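You operate a simulated robot arm through the tools that you are given. There is no shell and no other tool. Be economical: measure what you need, move in short steps, check, and stop when the job is done.

Carry out the task below with a simulated robot arm. There is one attempt and no reset: what you move stays moved.

TASK
Put the dressing jar and the basin plug in the soup pot.

It is judged by the outcome, as a careful person would: the job done as asked, and still so three seconds after it is handed in. It fails if anything else is knocked over, pushed out of place, dropped, spilled or broken.

THE ROBOT
A 7-joint arm with a two-finger parallel gripper, fixed in place. Base frame: the origin is at the foot of the arm, x ahead of it, y to its left, z up; the work surface is at about z = 0. Lengths are in cm, angles in rad, forces in N, time in s.
With the tool pointing down near the work surface it reaches from about 24 to 62 cm from the base axis. Its first joint turns from -1.152 to 1.152 rad. Payload 2.6 kg.
Tool frame: the origin (TCP) lies between the finger pads and is the grasp point; the fingertips stand 3 cm ahead of it; z points along the fingers, y is the line along which they close. The gripper opens to 9.4 cm. The fingers are 2.8 cm wide and 1 cm thick; the gripper's body (5 by 9.6 cm) begins 5.5 cm behind the TCP.
Orientation is that of the tool frame in the base frame, as [roll, pitch, yaw] about the fixed x, y, z axes, in that order (R = Rz(yaw) Ry(pitch) Rx(roll)). With the fingers straight down and closing along the base's y, the tool's x points along the base's -x, its y along +y and its z along -z.

THE INTERFACE
- The arm moves only by the tool move_arm. Its argument "deltas" is a list that holds one entry, the list of rows, each a list of 7 numbers: the shift along the tool's x, y, z in cm, then the turn, a rotation vector about the tool's x, y, z in rad, then the finger opening in cm, from 0 to 9.4. In form: [[[dx, dy, dz, ax, ay, az, jaw], ...]]. A call has 1 to 8 rows; each row shifts and turns the commanded pose from where the row before left it, along the tool's axes as they then stand. A row lasts 0.2 s, in which the tool goes at most 5 cm and 0.15 rad; a call with a longer step from one row to the next is refused whole, and so is a gripper value outside its range. A pose out of reach is approached as far as the arm can. The call stops where the force on the tool passes 40 N (or 10 N more than at its start, if that is more) or the arm is blocked; 0.2 s more then pass. The fingers move at their own pace (about 7.2 cm/s each) and stop on an object; they squeeze with about 29 N. The grip force told is the motor's: it shows also when the fingers shut on nothing. Time passes only in rows, and 0.2 s behind the last, so rows that do not move let the fingers close. It gives the time, the measured TCP pose, the force on the tool (base axes), the opening and the grip force at its end, in the units of the frame above (readings bear some noise), and new pictures: "pictures" is both (left out), scene, wrist or none.
- Cameras (640 x 400 px; columns grow to the right, rows downward): "scene" is fixed at [2.33, 41.65, 57.13]; the picture's right is [-0.87, -0.49, 0.00], its down [-0.25, 0.44, -0.86] and it looks along [0.43, -0.75, -0.50] (base axes); focal length 340 px, centre (320, 200). "wrist" rides on the gripper at [-3.7, 0, -5.8] in the tool frame; the picture's right is [0.00, -1.00, 0.00], its down [0.97, 0.00, -0.24] and it looks along [0.24, 0.00, 0.97] (tool axes); focal length 218 px, centre (320, 200).
- measure_at(camera, pixels): there is no depth. For up to 12 entries [column, row, z] of the newest picture of that camera ("zoom" is the newest enlarged one), the place [x, y] in the base frame at which the ray of that pixel passes the height z, good to about 0.2 cm, but the place of the scene camera against the robot may be out by one fixed shift of up to 1.2 cm in any direction. No time passes.
- zoom(camera, box): a new picture of the part [left, top, right, bottom] of that camera's present view, enlarged. No time passes.
- job_done(): hands the job in; it is judged then, once.

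Work in short steps. Measure before you move; look again where a grasp or a placing could have gone wrong, and mend it. You have 60 turns and 120 pictures in all, the two below and enlarged ones among them. Open the gripper and draw the arm clear of the work before you hand the job in, unless the task says otherwise; then end with one line.

The tools are called after "Request:" as a command line: name --argument value ..., lists and objects as JSON in quotes. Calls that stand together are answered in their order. move_arm: Moves the arm, as the interface text tells. Its arguments: {"type":"object","properties":{"deltas":{"type":"array","items":{"type":"array","items":{"type":"array","items":{"type":"number"}}}},"pictures":{"type":"string","enum":["both","scene","wrist","none"]}},"required":["deltas"]} The other tools are called the same way: measure_at (camera, pixels) gives the place at which the rays of pixels pass given heights; zoom (camera, box) takes an enlarged picture of a part of a camera's view; job_done () hands the job in.

At the start:

```text
time_s: 0.0
tcp_pos: [34.6, -10.26, 39.2]
tcp_rot: [-3.141, -0.001, -3.141]
contact_force: [0.3, 0.5, 0.4]
gripper_width: 9.39
grasp_force: 0.1
```

scene: 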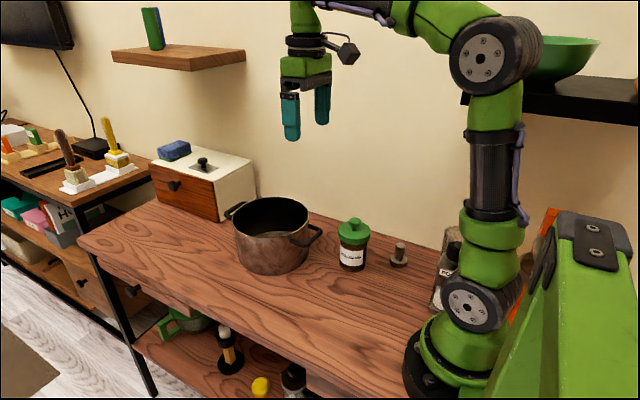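
wrist: 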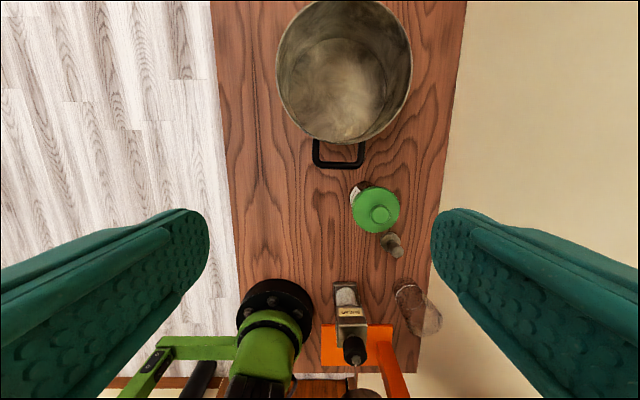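

The jar with the green lid is at scene (352,245), the plug at (398,255) and the pot at (272,235). I'll zoom in on them and measure.

Request:
zoom --camera "scene" --box '[220, 180, 460, 330]'

Request:
zoom --camera "wrist" --box '[260, 120, 460, 370]'

Request:
measure_at --camera "wrist" --pixels '[[380, 214, 9], [375, 207, 9], [363, 188, 0], [398, 252, 0], [386, 240, 5], [345, 0, 10], [345, 140, 10], [277, 70, 10], [411, 70, 10], [340, 167, 8], [405, 290, 5]]'

Request:
measure_at --camera "scene" --pixels '[[352, 268, 0], [354, 222, 10], [398, 263, 0], [400, 245, 5], [236, 225, 10], [308, 235, 10], [272, 198, 10], [270, 273, 0], [320, 230, 8], [451, 235, 8]]'

```text
2.67 times, centred on (340, 255) of scene
```

zoom: 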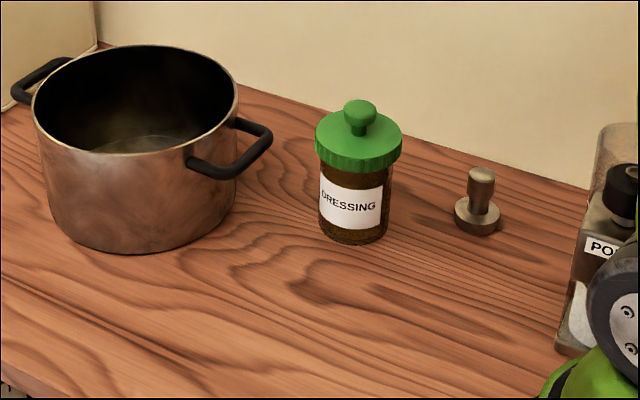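

```text
1.60 times, centred on (360, 245) of wrist
```

zoom: 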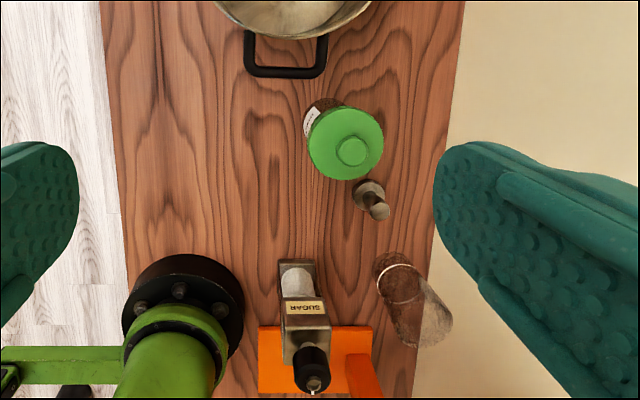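

```text
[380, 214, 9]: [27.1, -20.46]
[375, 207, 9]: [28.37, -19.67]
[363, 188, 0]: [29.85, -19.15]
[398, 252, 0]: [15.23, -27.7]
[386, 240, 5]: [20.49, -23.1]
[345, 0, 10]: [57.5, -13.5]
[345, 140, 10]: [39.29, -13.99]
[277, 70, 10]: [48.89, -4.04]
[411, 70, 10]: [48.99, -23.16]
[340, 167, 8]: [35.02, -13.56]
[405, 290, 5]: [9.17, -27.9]
```

```text
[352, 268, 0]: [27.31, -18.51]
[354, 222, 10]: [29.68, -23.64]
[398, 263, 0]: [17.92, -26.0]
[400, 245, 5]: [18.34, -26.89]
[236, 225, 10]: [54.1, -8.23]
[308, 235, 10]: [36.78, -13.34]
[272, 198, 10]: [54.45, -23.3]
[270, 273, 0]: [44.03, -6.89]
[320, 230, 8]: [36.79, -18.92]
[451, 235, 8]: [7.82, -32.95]
```

The scene and wrist measurements need the object heights to agree. I'll move above the jar for a closer wrist view.

Request:
move_arm --deltas '[[[1.5, -2.5, 3.5, 0, 0, 0, 9.4], [1.5, -2.5, 3.5, 0, 0, 0, 9.4], [1.5, -2.5, 3.5, 0, 0, 0, 9.4], [1.5, -2.5, 3.0, 0, 0, 0, 9.4], [0, 0, 0, 0, 0, 0, 9.4]]]'

```text
time_s: 1.2
tcp_pos: [28.59, -20.26, 25.77]
tcp_rot: [-3.141, -0.001, 3.141]
contact_force: [0.1, -0.9, 0.1]
gripper_width: 9.42
grasp_force: 0.1
```

scene: 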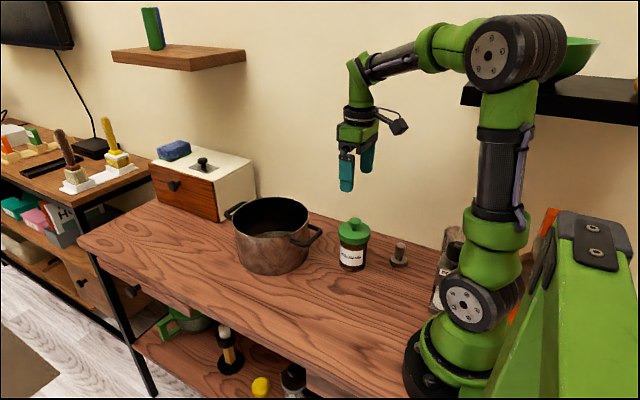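
wrist: 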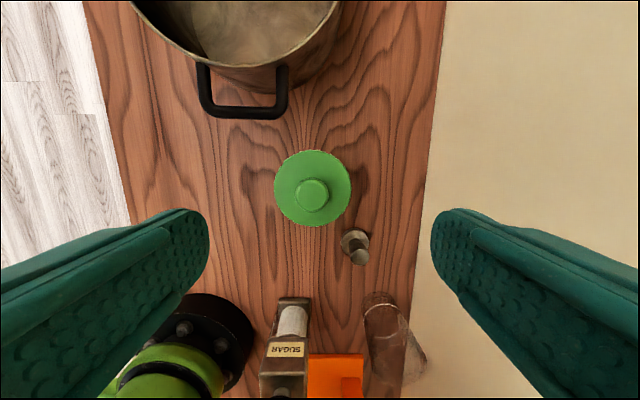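

From two wrist views, the jar knob is at about (28.2, -19.5) with its top near z 13. The lid is about 7.5 cm wide, the plug is near (17.8, -25.5), and the pot centre is near (47.5, -13.6) with its rim at about 12. I'll centre over the jar, come partway down and check.

Request:
move_arm --deltas '[[[0.4, 0.76, 3, 0, 0, 0, 9.4], [0, 0, 3, 0, 0, 0, 9.4], [0, 0, 2, 0, 0, 0, 9.4], [0, 0, 0, 0, 0, 0, 9.4]]]'

```text
time_s: 2.2
tcp_pos: [28.16, -19.48, 17.67]
tcp_rot: [-3.141, 0.001, 3.141]
contact_force: [-0.4, 0.0, -0.6]
gripper_width: 9.39
grasp_force: 0.0
```

scene: 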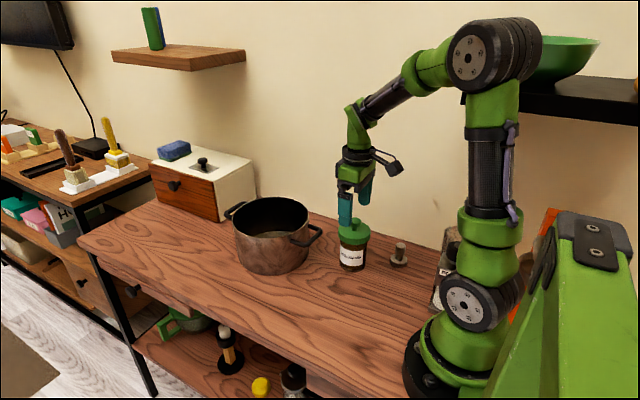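
wrist: 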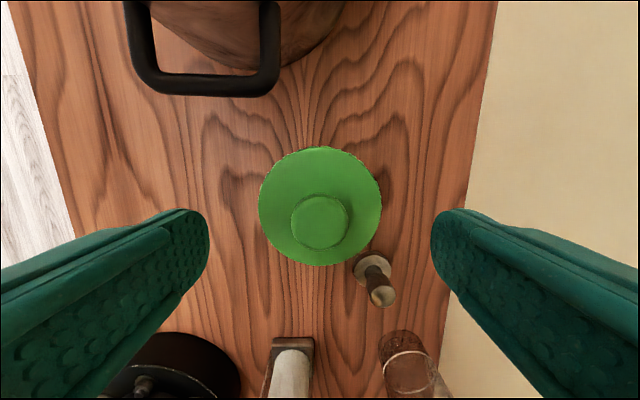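

The jar is centred between the fingers, with the lid at (320,207). I'll lower to TCP z≈9.2 and close on the lid rim.

Request:
move_arm --deltas '[[[0, 0, 3, 0, 0, 0, 9.4], [0, 0, 3, 0, 0, 0, 9.4], [0, 0, 2.4, 0, 0, 0, 9.4], [0, 0, 0, 0, 0, 0, 9.4]]]'

Request:
zoom --camera "scene" --box '[280, 160, 440, 290]'

```text
time_s: 3.2
tcp_pos: [28.2, -19.61, 9.27]
tcp_rot: [3.142, 0.0, 3.141]
contact_force: [-0.2, -0.6, 0.1]
gripper_width: 9.4
grasp_force: 0.1
```

scene: 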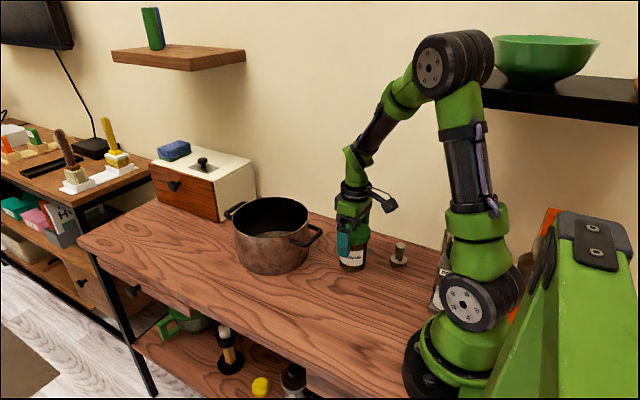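
wrist: 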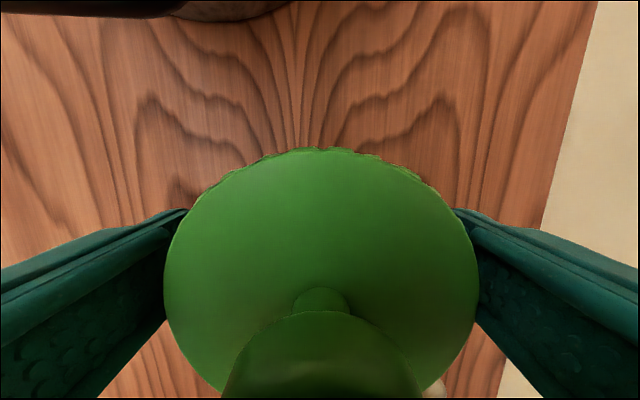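

```text
3.08 times, centred on (360, 225) of scene
```

zoom: 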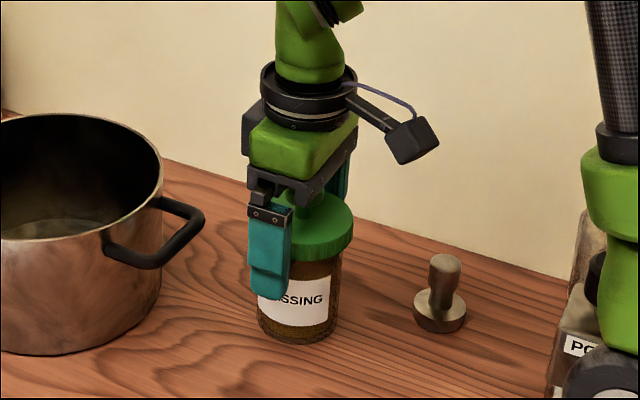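

The fingers straddle the lid. Closing, then a short test lift to see whether the jar comes along with the lid.

Request:
move_arm --deltas '[[[0, 0, 0, 0, 0, 0, 6], [0, 0, 0, 0, 0, 0, 5], [0, 0, 0, 0, 0, 0, 5], [0, 0, -0.5, 0, 0, 0, 5], [0, 0, -1, 0, 0, 0, 5], [0, 0, 0, 0, 0, 0, 5]]]' --pictures "none"

Request:
zoom --camera "scene" --box '[280, 160, 440, 290]'

```text
time_s: 4.6
tcp_pos: [28.22, -19.39, 10.77]
tcp_rot: [3.141, 0.003, 3.14]
contact_force: [0.4, -2.2, 4.8]
gripper_width: 7.72
grasp_force: 28.6
```

```text
3.08 times, centred on (360, 225) of scene
```

zoom: 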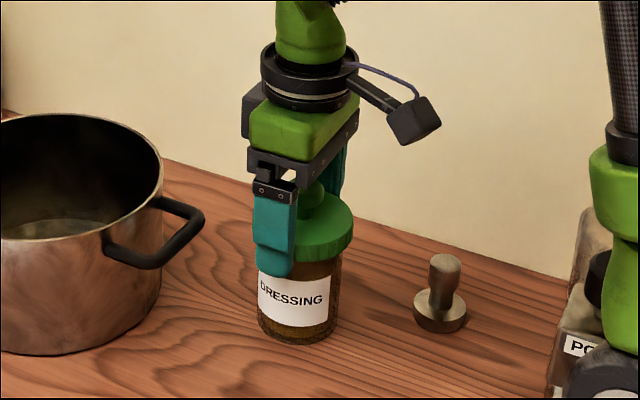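

The fingers rose 1.5 cm but the jar's base looks unmoved, still at row 342 in the zoom. I'll wait one step and look again.

Request:
move_arm --deltas '[[[0, 0, 0, 0, 0, 0, 5]]]' --pictures "both"

Request:
zoom --camera "scene" --box '[310, 200, 410, 280]'

```text
time_s: 5.0
tcp_pos: [28.28, -19.44, 10.8]
tcp_rot: [-3.139, 0.002, 3.141]
contact_force: [0.4, -3.2, 8.2]
gripper_width: 7.73
grasp_force: 28.5
```

scene: 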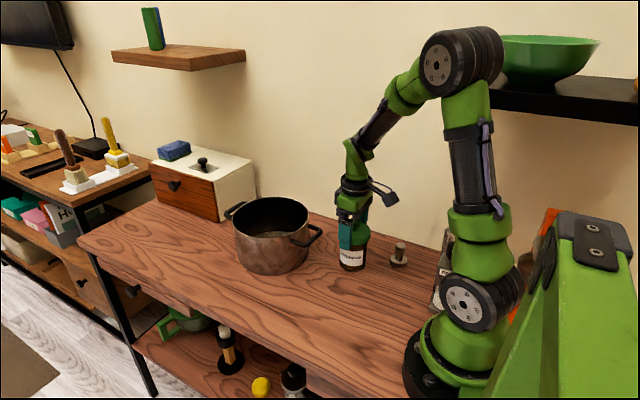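
wrist: 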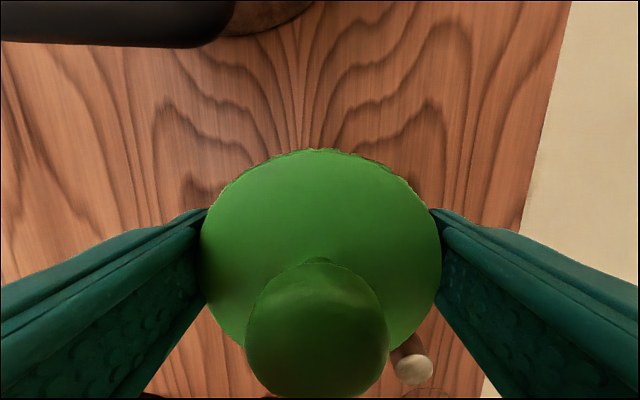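

```text
5.00 times, centred on (360, 240) of scene
```

zoom: 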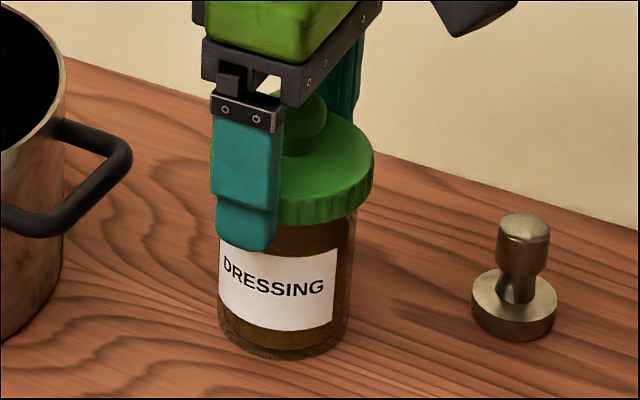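

The grip slipped: the jar still stands where it was, with the fingers higher on the lid. I'll try a small slow lift from here to see how the force behaves.

Request:
move_arm --deltas '[[[0, 0, -0.1, 0, 0, 0, 5], [0, 0, -0.1, 0, 0, 0, 5], [0, 0, -0.1, 0, 0, 0, 5], [0, 0, -0.1, 0, 0, 0, 5], [0, 0, -0.1, 0, 0, 0, 5]]]' --pictures "none"

Request:
zoom --camera "scene" --box '[310, 200, 410, 280]'

```text
time_s: 6.2
tcp_pos: [28.19, -19.37, 11.19]
tcp_rot: [-3.141, -0.001, -3.14]
contact_force: [0.2, -0.3, 0.1]
gripper_width: 7.7
grasp_force: 29.5
```

```text
5.00 times, centred on (360, 240) of scene
```

zoom: 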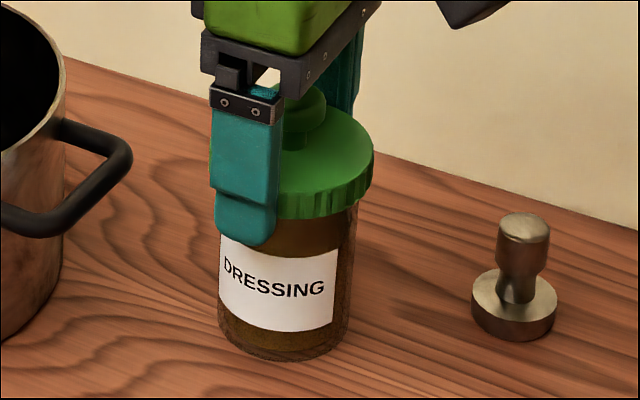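

The fingers slide along the lid with almost no friction. I'll open, rise so the fingertips sit just above the lid (top about 10.4), and grip the knob instead.

Request:
move_arm --deltas '[[[0, 0, 0, 0, 0, 0, 9.4], [0, 0, 0, 0, 0, 0, 9.4], [0, 0, -2.5, 0, 0, 0, 9.4], [0, 0, 0, 0, 0, 0, 9.4], [0, 0, 0, 0, 0, 0, 9.4]]]'

Request:
zoom --camera "scene" --box '[310, 200, 410, 280]'

```text
time_s: 7.4
tcp_pos: [28.28, -19.51, 13.61]
tcp_rot: [-3.141, 0.0, 3.14]
contact_force: [1.0, -0.5, 0.7]
gripper_width: 9.36
grasp_force: 0.0
```

scene: 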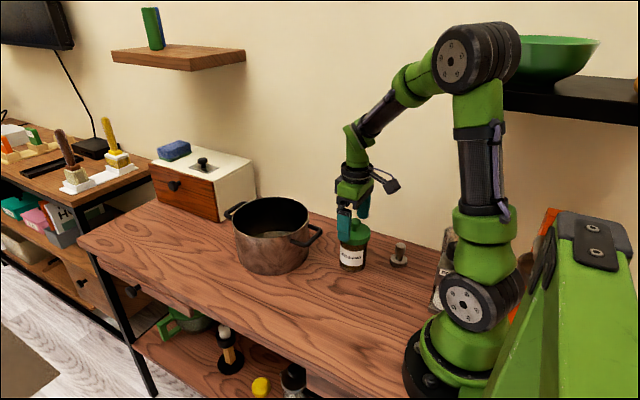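
wrist: 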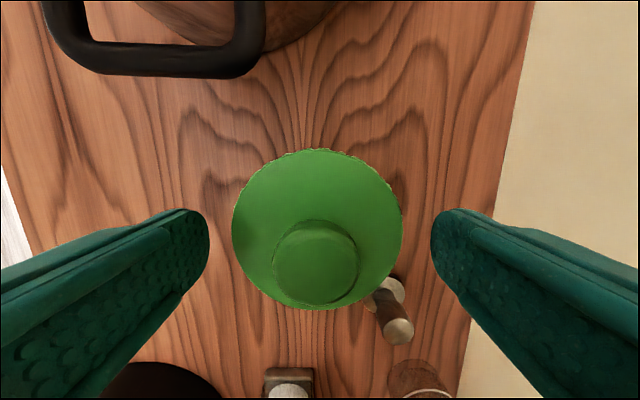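

```text
5.00 times, centred on (360, 240) of scene
```

zoom: 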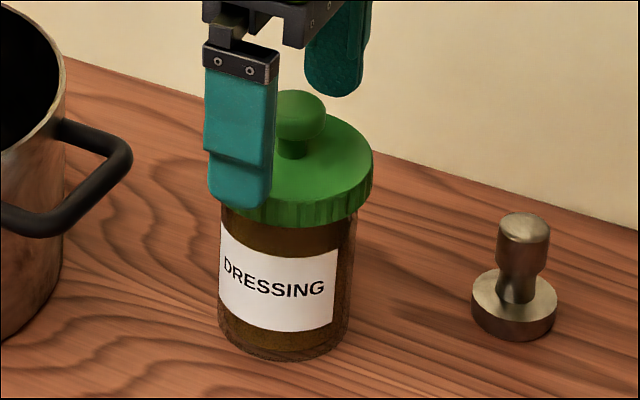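

The knob is mushroom-shaped and centred. I'll nudge up 0.2 and close on it, then test the lift.

Request:
move_arm --deltas '[[[0.3, 0.1, -0.2, 0, 0, 0, 9.4], [0, 0, 0, 0, 0, 0, 5], [0, 0, 0, 0, 0, 0, 1], [0, 0, 0, 0, 0, 0, 1], [0, 0, 0, 0, 0, 0, 1], [0, 0, -0.2, 0, 0, 0, 1], [0, 0, -0.4, 0, 0, 0, 1], [0, 0, -0.4, 0, 0, 0, 1]]]' --pictures "none"

Request:
zoom --camera "scene" --box '[310, 200, 410, 280]'

```text
time_s: 9.2
tcp_pos: [27.89, -19.44, 14.94]
tcp_rot: [3.141, -0.001, -3.14]
contact_force: [0.1, 0.5, -0.3]
gripper_width: 2.75
grasp_force: 29.1
```

```text
5.00 times, centred on (360, 240) of scene
```

zoom: 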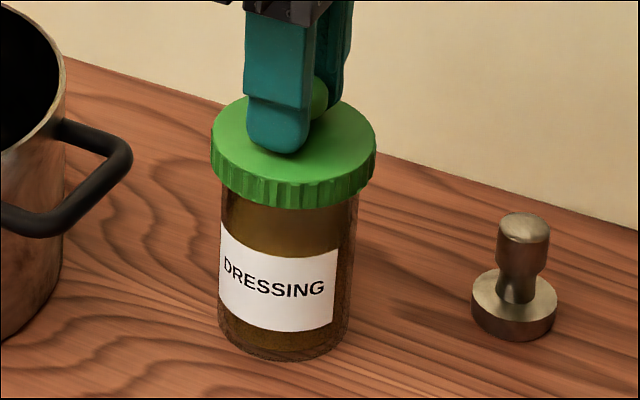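

The lid came up alone with the knob, so it is loose. The jar has to be gripped by its body, and the lid overhangs that. Plan: set the lid down on the empty table at about (28,-6), move the open jar upright into the pot, then put the lid back on. First I lift the lid straight up and look.

Request:
move_arm --deltas '[[[0, 0, -1, 0, 0, 0, 1], [0, 0, -2, 0, 0, 0, 1], [0, 0, -2, 0, 0, 0, 1], [0, 0, 0, 0, 0, 0, 1]]]'

Request:
zoom --camera "scene" --box '[310, 190, 410, 280]'

```text
time_s: 10.2
tcp_pos: [27.88, -19.22, 20.19]
tcp_rot: [3.141, 0.001, -3.14]
contact_force: [-0.7, -0.1, 0.1]
gripper_width: 2.8
grasp_force: 29.0
```

scene: 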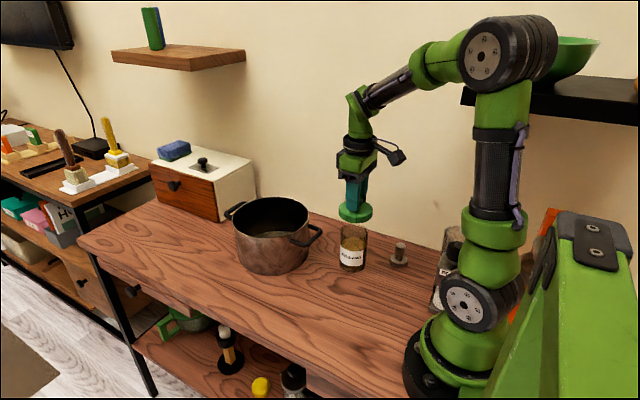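
wrist: 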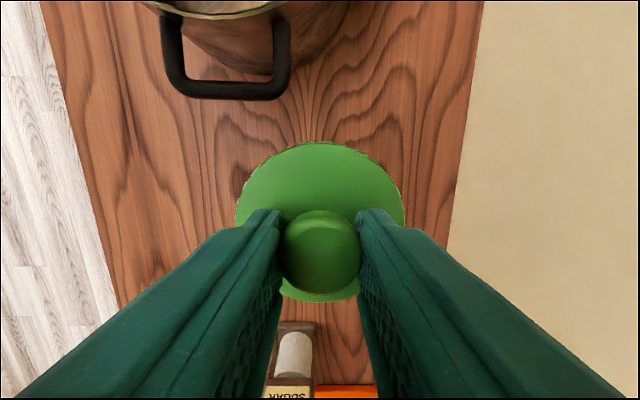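

```text
4.44 times, centred on (360, 235) of scene
```

zoom: 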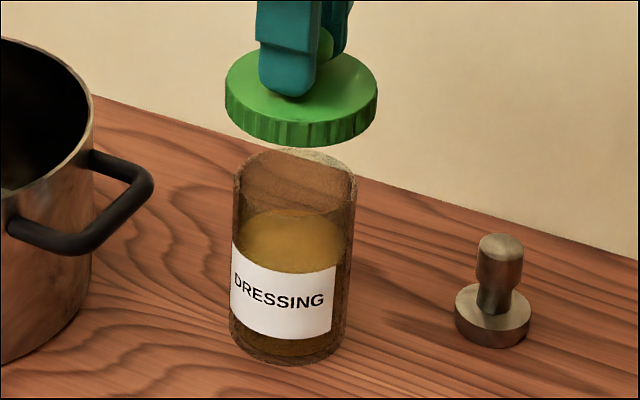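

The lid is held by the knob and the jar stands open with its liquid undisturbed. Carrying the lid to (28,-6).

Request:
move_arm --deltas '[[[0, 3, 0, 0, 0, 0, 1], [0, 3.5, 0, 0, 0, 0, 1], [0, 3.5, 0, 0, 0, 0, 1], [0, 3, 0, 0, 0, 0, 1], [0, 0, 3, 0, 0, 0, 1], [0, 0, 3, 0, 0, 0, 1], [0, 0, 0, 0, 0, 0, 1]]]'

```text
time_s: 11.8
tcp_pos: [27.85, -6.15, 13.93]
tcp_rot: [-3.141, 0.0, -3.141]
contact_force: [0.7, -0.7, 0.1]
gripper_width: 2.78
grasp_force: 28.9
```

scene: 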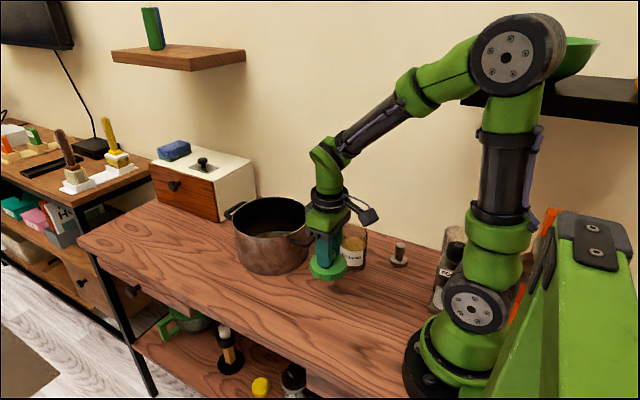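
wrist: 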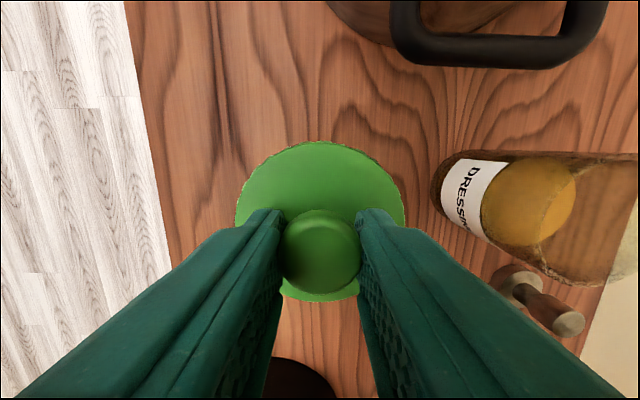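

The spot is clear. Lowering the lid near the table.

Request:
move_arm --deltas '[[[0, 0, 3, 0, 0, 0, 1], [0, 0, 3, 0, 0, 0, 1], [0, 0, 1.7, 0, 0, 0, 1], [0, 0, 0.4, 0, 0, 0, 1], [0, 0, 0, 0, 0, 0, 1]]]' --pictures "none"

Request:
zoom --camera "scene" --box '[270, 200, 390, 320]'

```text
time_s: 13.0
tcp_pos: [27.93, -6.22, 5.63]
tcp_rot: [-3.141, -0.001, -3.141]
contact_force: [-0.4, -0.6, -0.1]
gripper_width: 2.77
grasp_force: 29.2
```

```text
3.33 times, centred on (330, 260) of scene
```

zoom: 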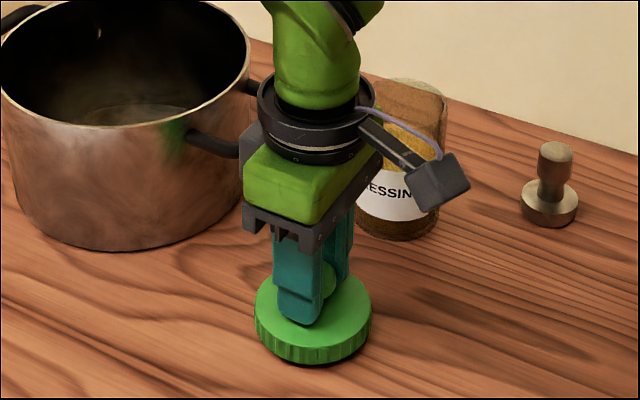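

Almost touching. I'll go down in 0.15 cm steps and watch the force.

Request:
move_arm --deltas '[[[0, 0, 0.2, 0, 0, 0, 1], [0, 0, 0.2, 0, 0, 0, 1], [0, 0, 0, 0, 0, 0, 1]]]' --pictures "none"

```text
time_s: 13.8
tcp_pos: [27.82, -6.32, 5.35]
tcp_rot: [3.141, 0.0, -3.141]
contact_force: [-0.2, 0.2, -0.5]
gripper_width: 2.74
grasp_force: 28.8
```

Request:
move_arm --deltas '[[[0, 0, 0.15, 0, 0, 0, 1], [0, 0, 0.15, 0, 0, 0, 1], [0, 0, 0, 0, 0, 0, 1]]]' --pictures "none"

Request:
zoom --camera "scene" --box '[290, 240, 370, 320]'

```text
time_s: 14.6
tcp_pos: [27.9, -6.39, 5.15]
tcp_rot: [3.141, 0.001, -3.142]
contact_force: [-0.6, 0.4, -0.8]
gripper_width: 2.74
grasp_force: 29.2
```

```text
5.00 times, centred on (330, 280) of scene
```

zoom: 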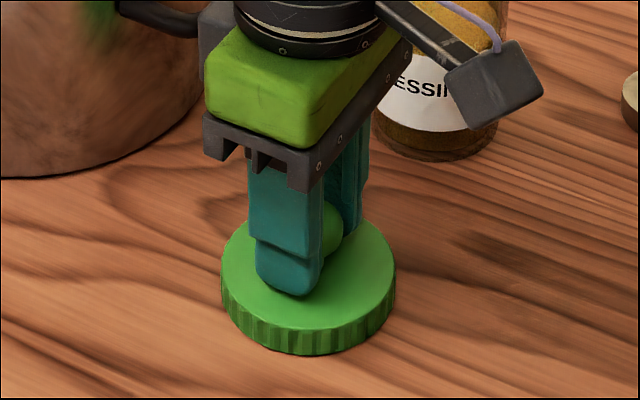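

Request:
move_arm --deltas '[[[0, 0, 0.15, 0, 0, 0, 1], [0, 0, 0.15, 0, 0, 0, 1], [0, 0, 0, 0, 0, 0, 1]]]' --pictures "none"

Request:
zoom --camera "scene" --box '[290, 240, 370, 320]'

```text
time_s: 15.4
tcp_pos: [27.98, -6.38, 4.83]
tcp_rot: [3.141, 0.003, 3.139]
contact_force: [-8.8, 1.4, 34.6]
gripper_width: 2.79
grasp_force: 29.0
```

```text
5.00 times, centred on (330, 280) of scene
```

zoom: 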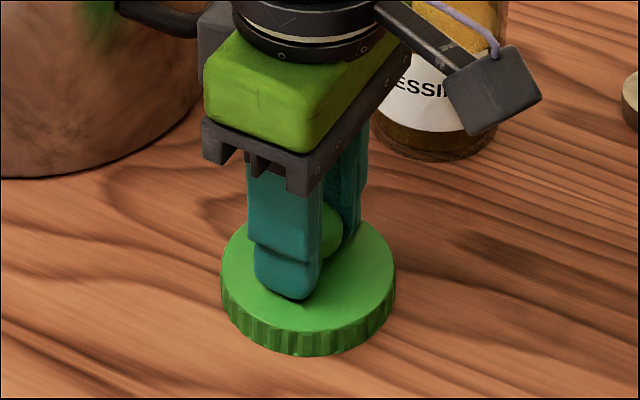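

The lid is resting on the table at TCP≈5.0, with the contact force at 34 N. I'll back off slightly, open and rise, then return over the open jar.

Request:
move_arm --deltas '[[[0, 0, -0.2, 0, 0, 0, 2], [0, 0, 0, 0, 0, 0, 9.4], [0, 0, 0, 0, 0, 0, 9.4], [0, 0, -4, 0, 0, 0, 9.4], [0, 0, -5, 0, 0, 0, 9.4], [0, 0, -5, 0, 0, 0, 9.4], [0, 0, 0, 0, 0, 0, 9.4]]]' --pictures "wrist"

Request:
move_arm --deltas '[[[0, -3.2, 0, 0, 0, 0, 9.4], [0, -4, 0, 0, 0, 0, 9.4], [0, -4, 0, 0, 0, 0, 9.4], [0, -2, 0, 0, 0, 0, 9.4], [0, 0, 0, 0, 0, 0, 9.4]]]'

```text
time_s: 17.0
tcp_pos: [27.92, -6.31, 18.94]
tcp_rot: [-3.141, 0.0, -3.141]
contact_force: [0.5, -0.1, -0.4]
gripper_width: 9.39
grasp_force: 0.1
```

wrist: 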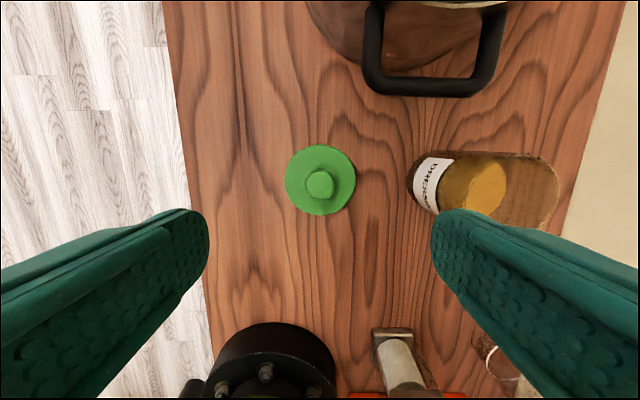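

```text
time_s: 18.2
tcp_pos: [27.94, -19.4, 19.26]
tcp_rot: [-3.141, 0.001, 3.14]
contact_force: [-0.7, 0.2, 0.1]
gripper_width: 9.38
grasp_force: 0.1
```

scene: 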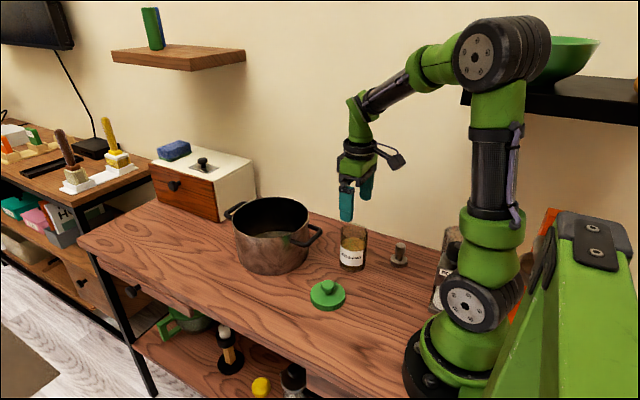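
wrist: 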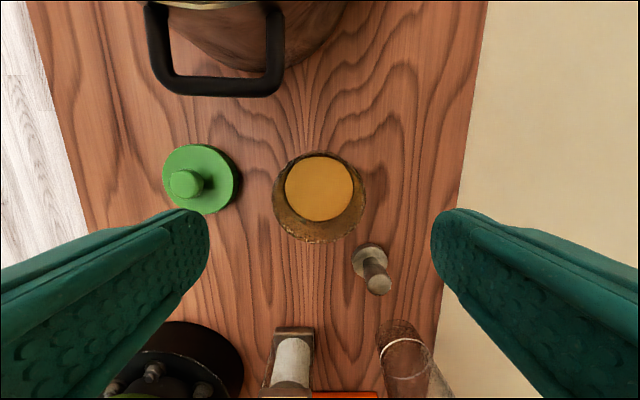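

The lid is flat on the table and the jar opening is centred between the fingers, columns 273–366. Lowering to TCP z≈6 and gripping the jar body.

Request:
move_arm --deltas '[[[0, 0, 4, 0, 0, 0, 9.4], [0, 0, 4, 0, 0, 0, 9.4], [0, 0, 3.3, 0, 0, 0, 9.4], [0, 0, 2, 0, 0, 0, 9.4], [0, 0, 0, 0, 0, 0, 9.4], [0, 0, 0, 0, 0, 0, 6], [0, 0, 0, 0, 0, 0, 5.5], [0, 0, 0, 0, 0, 0, 5.5]]]'

Request:
move_arm --deltas '[[[0, 0, -0.2, 0, 0, 0, 5.5], [0, 0, -0.4, 0, 0, 0, 5.5], [0, 0, -0.4, 0, 0, 0, 5.5], [0, 0, 0, 0, 0, 0, 5.5]]]' --pictures "wrist"

Request:
zoom --camera "scene" --box '[310, 200, 410, 280]'

```text
time_s: 20.0
tcp_pos: [28.06, -19.49, 5.79]
tcp_rot: [-3.141, 0.0, -3.141]
contact_force: [-0.5, 0.7, 0.0]
gripper_width: 6.73
grasp_force: 28.6
```

scene: 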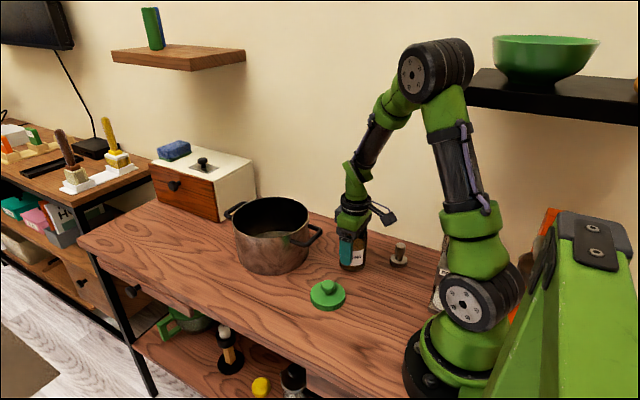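
wrist: 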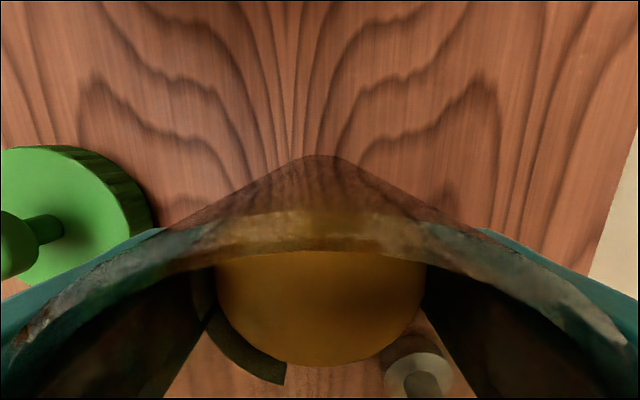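

```text
time_s: 21.0
tcp_pos: [27.97, -19.52, 6.8]
tcp_rot: [-3.142, 0.0, 3.141]
contact_force: [-0.5, 0.5, -3.6]
gripper_width: 6.69
grasp_force: 28.7
```

wrist: 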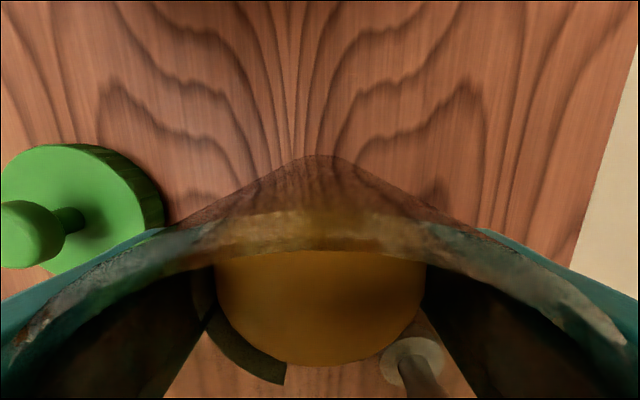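

```text
5.00 times, centred on (360, 240) of scene
```

zoom: 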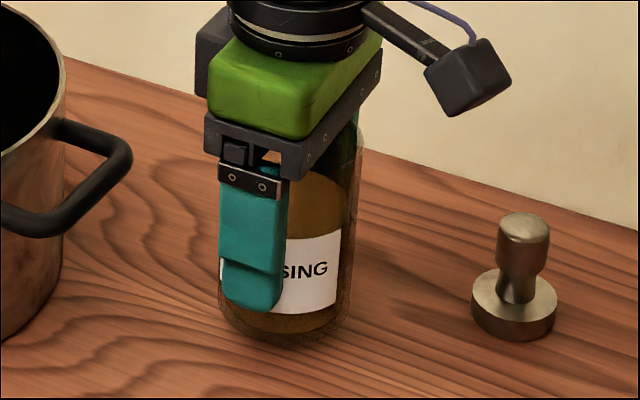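

The jar is lifted and held: its base moved up and the weight shows at about 3.6 N. Raising it smoothly to clear the pot rim.

Request:
move_arm --deltas '[[[0, 0, -1, 0, 0, 0, 5.5], [0, 0, -2, 0, 0, 0, 5.5], [0, 0, -2.5, 0, 0, 0, 5.5], [0, 0, -2.5, 0, 0, 0, 5.5], [0, 0, -2.5, 0, 0, 0, 5.5], [0, 0, -2.5, 0, 0, 0, 5.5], [0, 0, -2, 0, 0, 0, 5.5], [0, 0, -1, 0, 0, 0, 5.5]]]' --pictures "wrist"

Request:
move_arm --deltas '[[[-1, 0.2, 0, 0, 0, 0, 5.5], [-2, 0.6, 0, 0, 0, 0, 5.5], [-3, 0.8, 0, 0, 0, 0, 5.5], [-3, 0.8, 0, 0, 0, 0, 5.5], [-3, 0.8, 0, 0, 0, 0, 5.5], [-2, 0.6, 0, 0, 0, 0, 5.5], [-1, 0.2, 0, 0, 0, 0, 5.5], [0, 0, 0, 0, 0, 0, 5.5]]]'

```text
time_s: 22.8
tcp_pos: [27.87, -19.54, 22.76]
tcp_rot: [-3.141, 0.001, 3.14]
contact_force: [0.3, -0.1, -4.3]
gripper_width: 6.71
grasp_force: 28.7
```

wrist: 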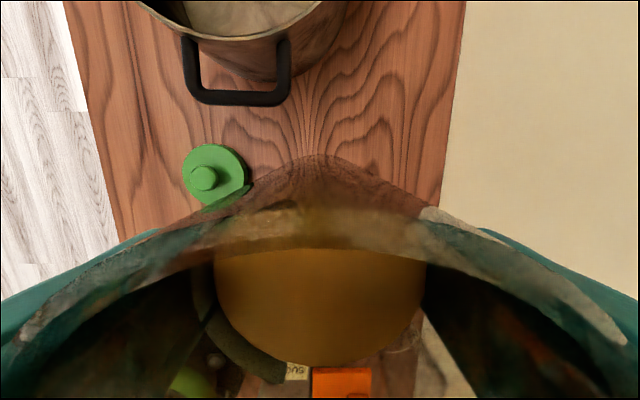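

```text
time_s: 24.6
tcp_pos: [43.01, -15.4, 22.82]
tcp_rot: [3.141, -0.001, -3.141]
contact_force: [0.4, 0.1, -3.4]
gripper_width: 6.71
grasp_force: 28.5
```

scene: 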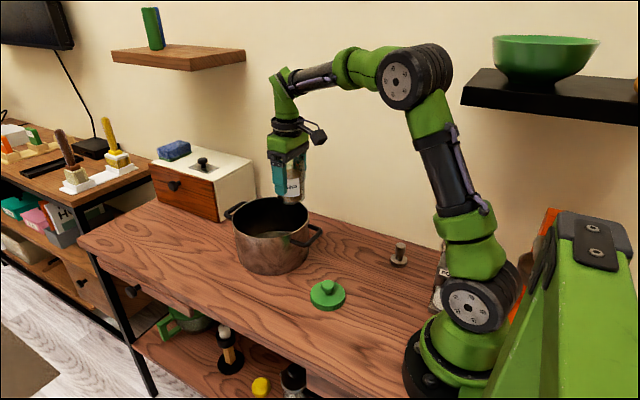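
wrist: 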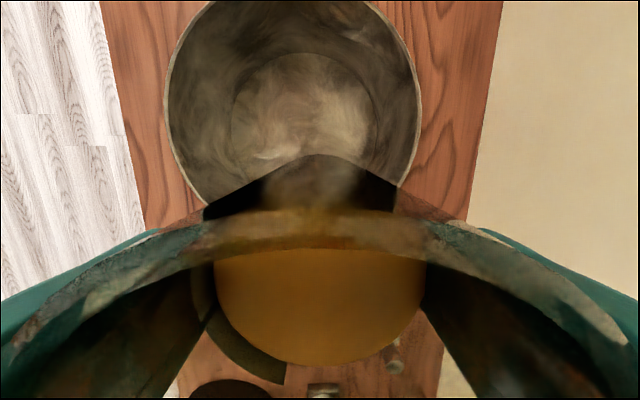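

The pot centre works out to about (47.6,-13.6). I'll move the jar over (50,-13.6), leaving room for the plug on the near side, and lower it partway.

Request:
move_arm --deltas '[[[-1, 0.3, 0, 0, 0, 0, 5.5], [-2, 0.5, 0, 0, 0, 0, 5.5], [-2.5, 0.6, 0, 0, 0, 0, 5.5], [-1.5, 0.4, 0, 0, 0, 0, 5.5], [0, 0, 1, 0, 0, 0, 5.5], [0, 0, 2, 0, 0, 0, 5.5], [0, 0, 1, 0, 0, 0, 5.5], [0, 0, 0, 0, 0, 0, 5.5]]]'

Request:
zoom --camera "scene" --box '[200, 120, 350, 280]'

```text
time_s: 26.4
tcp_pos: [49.86, -13.72, 18.64]
tcp_rot: [3.141, -0.001, -3.141]
contact_force: [0.5, -0.5, -4.5]
gripper_width: 6.73
grasp_force: 29.1
```

scene: 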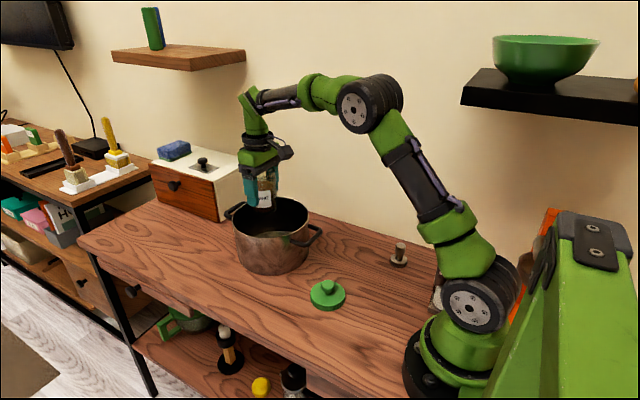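
wrist: 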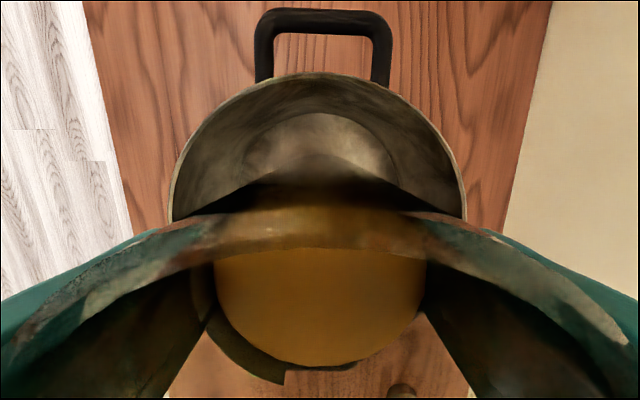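

```text
2.50 times, centred on (275, 200) of scene
```

zoom: 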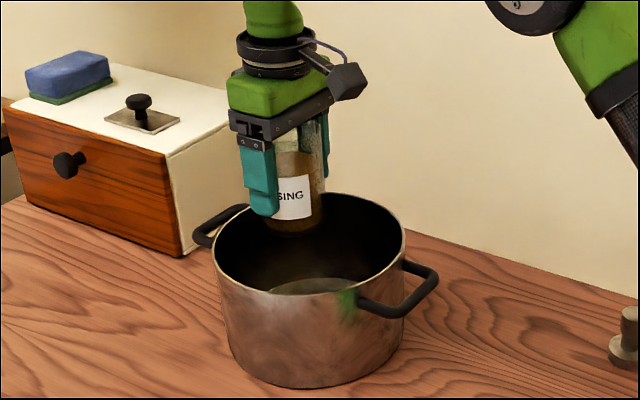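

The far rim at row 73 gives a pot centre near (47.9,-13.6), so the jar has clear margins. Lowering into the pot.

Request:
move_arm --deltas '[[[0, 0, 1, 0, 0, 0, 5.5], [0, 0, 2, 0, 0, 0, 5.5], [0, 0, 2, 0, 0, 0, 5.5], [0, 0, 2, 0, 0, 0, 5.5], [0, 0, 2, 0, 0, 0, 5.5], [0, 0, 1.3, 0, 0, 0, 5.5], [0, 0, 0.5, 0, 0, 0, 5.5], [0, 0, 0, 0, 0, 0, 5.5]]]'

Request:
zoom --camera "scene" --box '[200, 120, 350, 280]'

```text
time_s: 28.2
tcp_pos: [49.94, -13.66, 8.0]
tcp_rot: [-3.141, 0.0, -3.141]
contact_force: [0.2, 0.1, -4.5]
gripper_width: 6.69
grasp_force: 29.1
```

scene: 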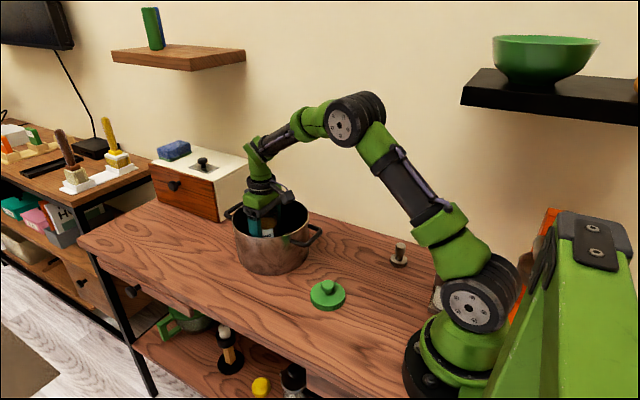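
wrist: 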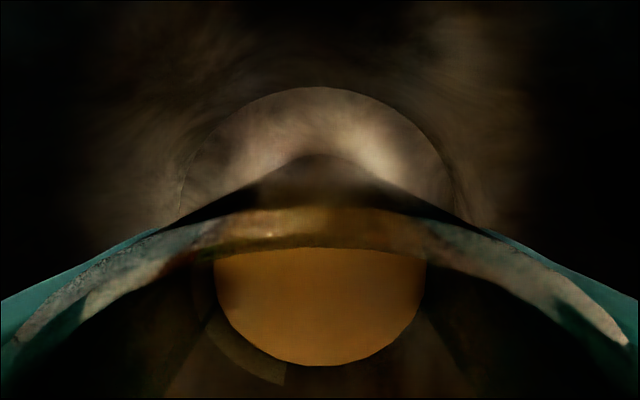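

```text
2.50 times, centred on (275, 200) of scene
```

zoom: 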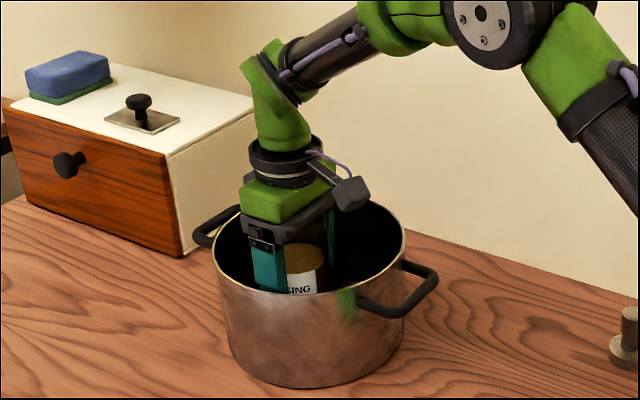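

Fine so far, with the jar base about 1.5 cm above the floor. I'll ease it down in small steps.

Request:
move_arm --deltas '[[[0, 0, 0.4, 0, 0, 0, 5.5], [0, 0, 0.4, 0, 0, 0, 5.5], [0, 0, 0.3, 0, 0, 0, 5.5], [0, 0, 0.2, 0, 0, 0, 5.5], [0, 0, 0, 0, 0, 0, 5.5]]]' --pictures "none"

```text
time_s: 29.4
tcp_pos: [50.02, -13.59, 6.52]
tcp_rot: [3.14, 0.001, -3.141]
contact_force: [-0.6, -0.1, -4.3]
gripper_width: 6.69
grasp_force: 29.1
```

Request:
move_arm --deltas '[[[0, 0, 0.15, 0, 0, 0, 5.5], [0, 0, 0.15, 0, 0, 0, 5.5], [0, 0, 0, 0, 0, 0, 5.5]]]' --pictures "none"

```text
time_s: 30.2
tcp_pos: [49.9, -13.72, 6.28]
tcp_rot: [3.141, 0.0, -3.141]
contact_force: [-2.2, 1.8, 1.8]
gripper_width: 6.7
grasp_force: 28.9
```

The force went from -4.3 to +1.8, so the jar is standing on the pot floor. Opening to 8.6 and withdrawing upward.

Request:
move_arm --deltas '[[[0, 0, 0, 0, 0, 0, 7.6], [0, 0, 0, 0, 0, 0, 8.6], [0, 0, 0, 0, 0, 0, 8.6], [0, 0, -2, 0, 0, 0, 8.6], [0, 0, -4, 0, 0, 0, 8.6], [0, 0, -5, 0, 0, 0, 8.6], [0, 0, -4, 0, 0, 0, 8.6], [0, 0, 0, 0, 0, 0, 8.6]]]'

Request:
zoom --camera "scene" --box '[200, 180, 350, 280]'

```text
time_s: 32.0
tcp_pos: [49.85, -13.77, 21.46]
tcp_rot: [-3.141, 0.0, -3.141]
contact_force: [-0.3, 0.7, -1.1]
gripper_width: 8.62
grasp_force: 0.2
```

scene: 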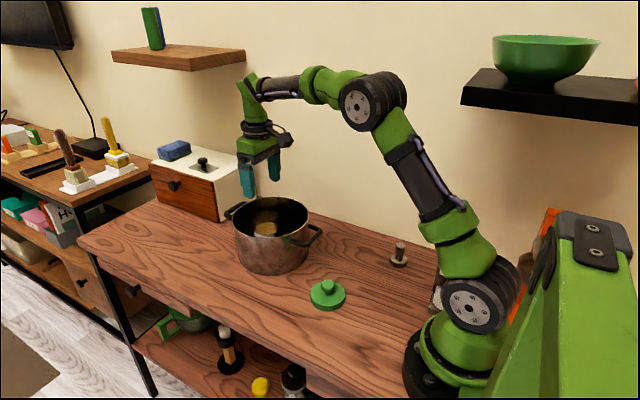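
wrist: 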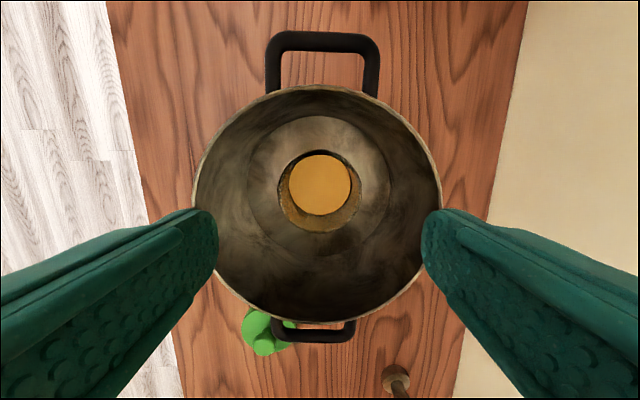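

```text
4.00 times, centred on (275, 230) of scene
```

zoom: 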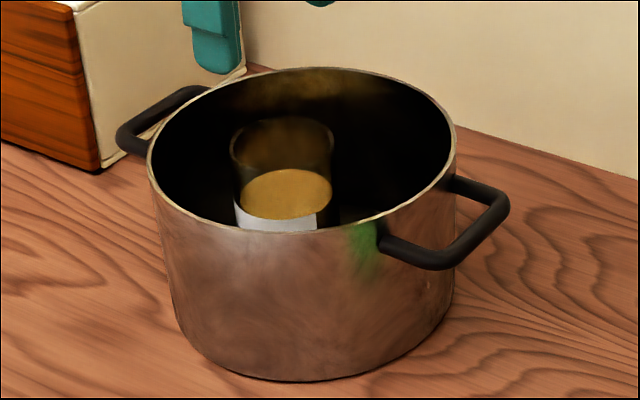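

The jar stands upright in the pot at about (49.9,-13.75). Now back for the lid at (27.95,-6.33).

Request:
move_arm --deltas '[[[3.5, 1.2, 0, 0, 0, 0, 8.6], [4, 1.3, 0, 0, 0, 0, 8.6], [4, 1.3, 0, 0, 0, 0, 8.6], [4, 1.3, 0, 0, 0, 0, 8.6], [4, 1.3, 0, 0, 0, 0, 8.6], [2.4, 1.0, 1.5, 0, 0, 0, 6], [0, 0, 3, 0, 0, 0, 6], [0, 0, 0, 0, 0, 0, 6]]]'

```text
time_s: 33.8
tcp_pos: [27.96, -6.35, 16.68]
tcp_rot: [3.14, -0.001, -3.141]
contact_force: [0.0, -0.6, 0.1]
gripper_width: 5.98
grasp_force: 0.0
```

scene: 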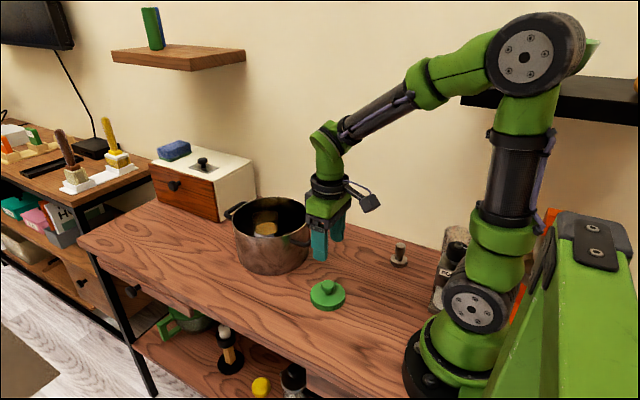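
wrist: 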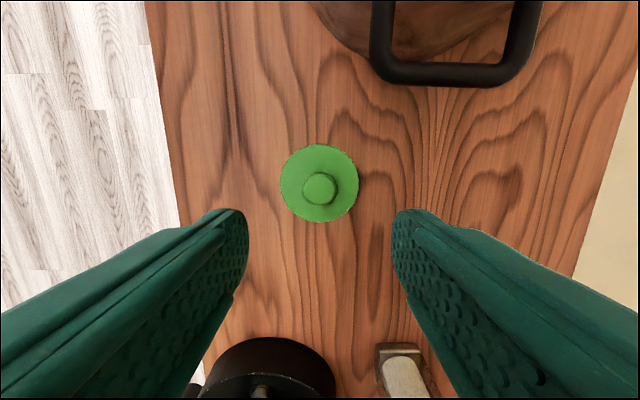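

The knob is centred at (320,189). Lowering to TCP 5.1 and gripping it.

Request:
move_arm --deltas '[[[0, 0, 4, 0, 0, 0, 6], [0, 0, 4, 0, 0, 0, 6], [0, 0, 2.6, 0, 0, 0, 6], [0, 0, 1, 0, 0, 0, 6], [0, 0, 0, 0, 0, 0, 6], [0, 0, 0, 0, 0, 0, 2], [0, 0, 0, 0, 0, 0, 1], [0, 0, 0, 0, 0, 0, 1]]]' --pictures "none"

Request:
move_arm --deltas '[[[0, 0, -1, 0, 0, 0, 1], [0, 0, -3, 0, 0, 0, 1], [0, 0, -4, 0, 0, 0, 1], [0, 0, -4, 0, 0, 0, 1], [0, 0, -4, 0, 0, 0, 1], [0, 0, -2, 0, 0, 0, 1], [0, 0, 0, 0, 0, 0, 1]]]'

```text
time_s: 35.6
tcp_pos: [28.08, -6.43, 5.09]
tcp_rot: [-3.14, 0.001, -3.142]
contact_force: [-0.1, 0.4, 0.3]
gripper_width: 2.79
grasp_force: 29.1
```

```text
time_s: 37.2
tcp_pos: [28.06, -6.42, 23.01]
tcp_rot: [3.141, 0.001, 3.141]
contact_force: [-0.3, 0.8, 0.3]
gripper_width: 2.76
grasp_force: 29.1
```

scene: 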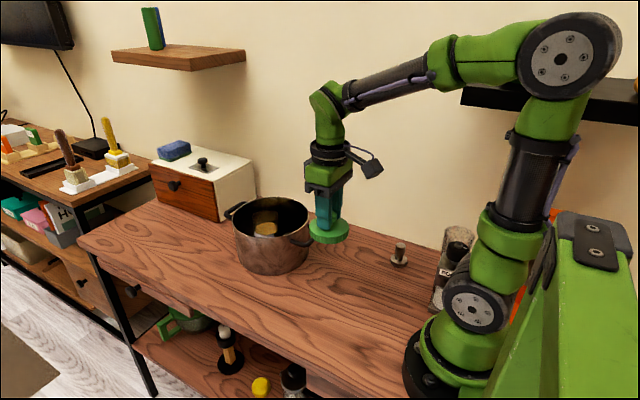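
wrist: 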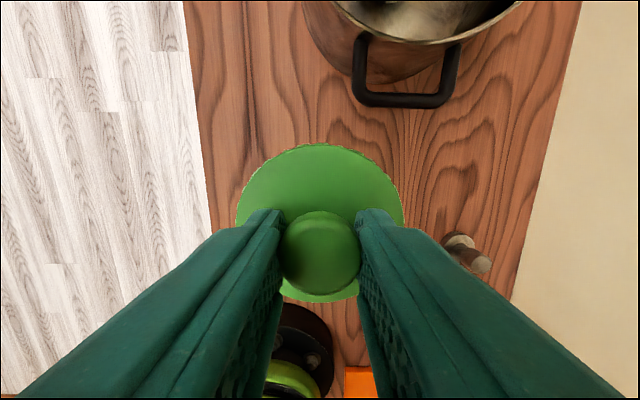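

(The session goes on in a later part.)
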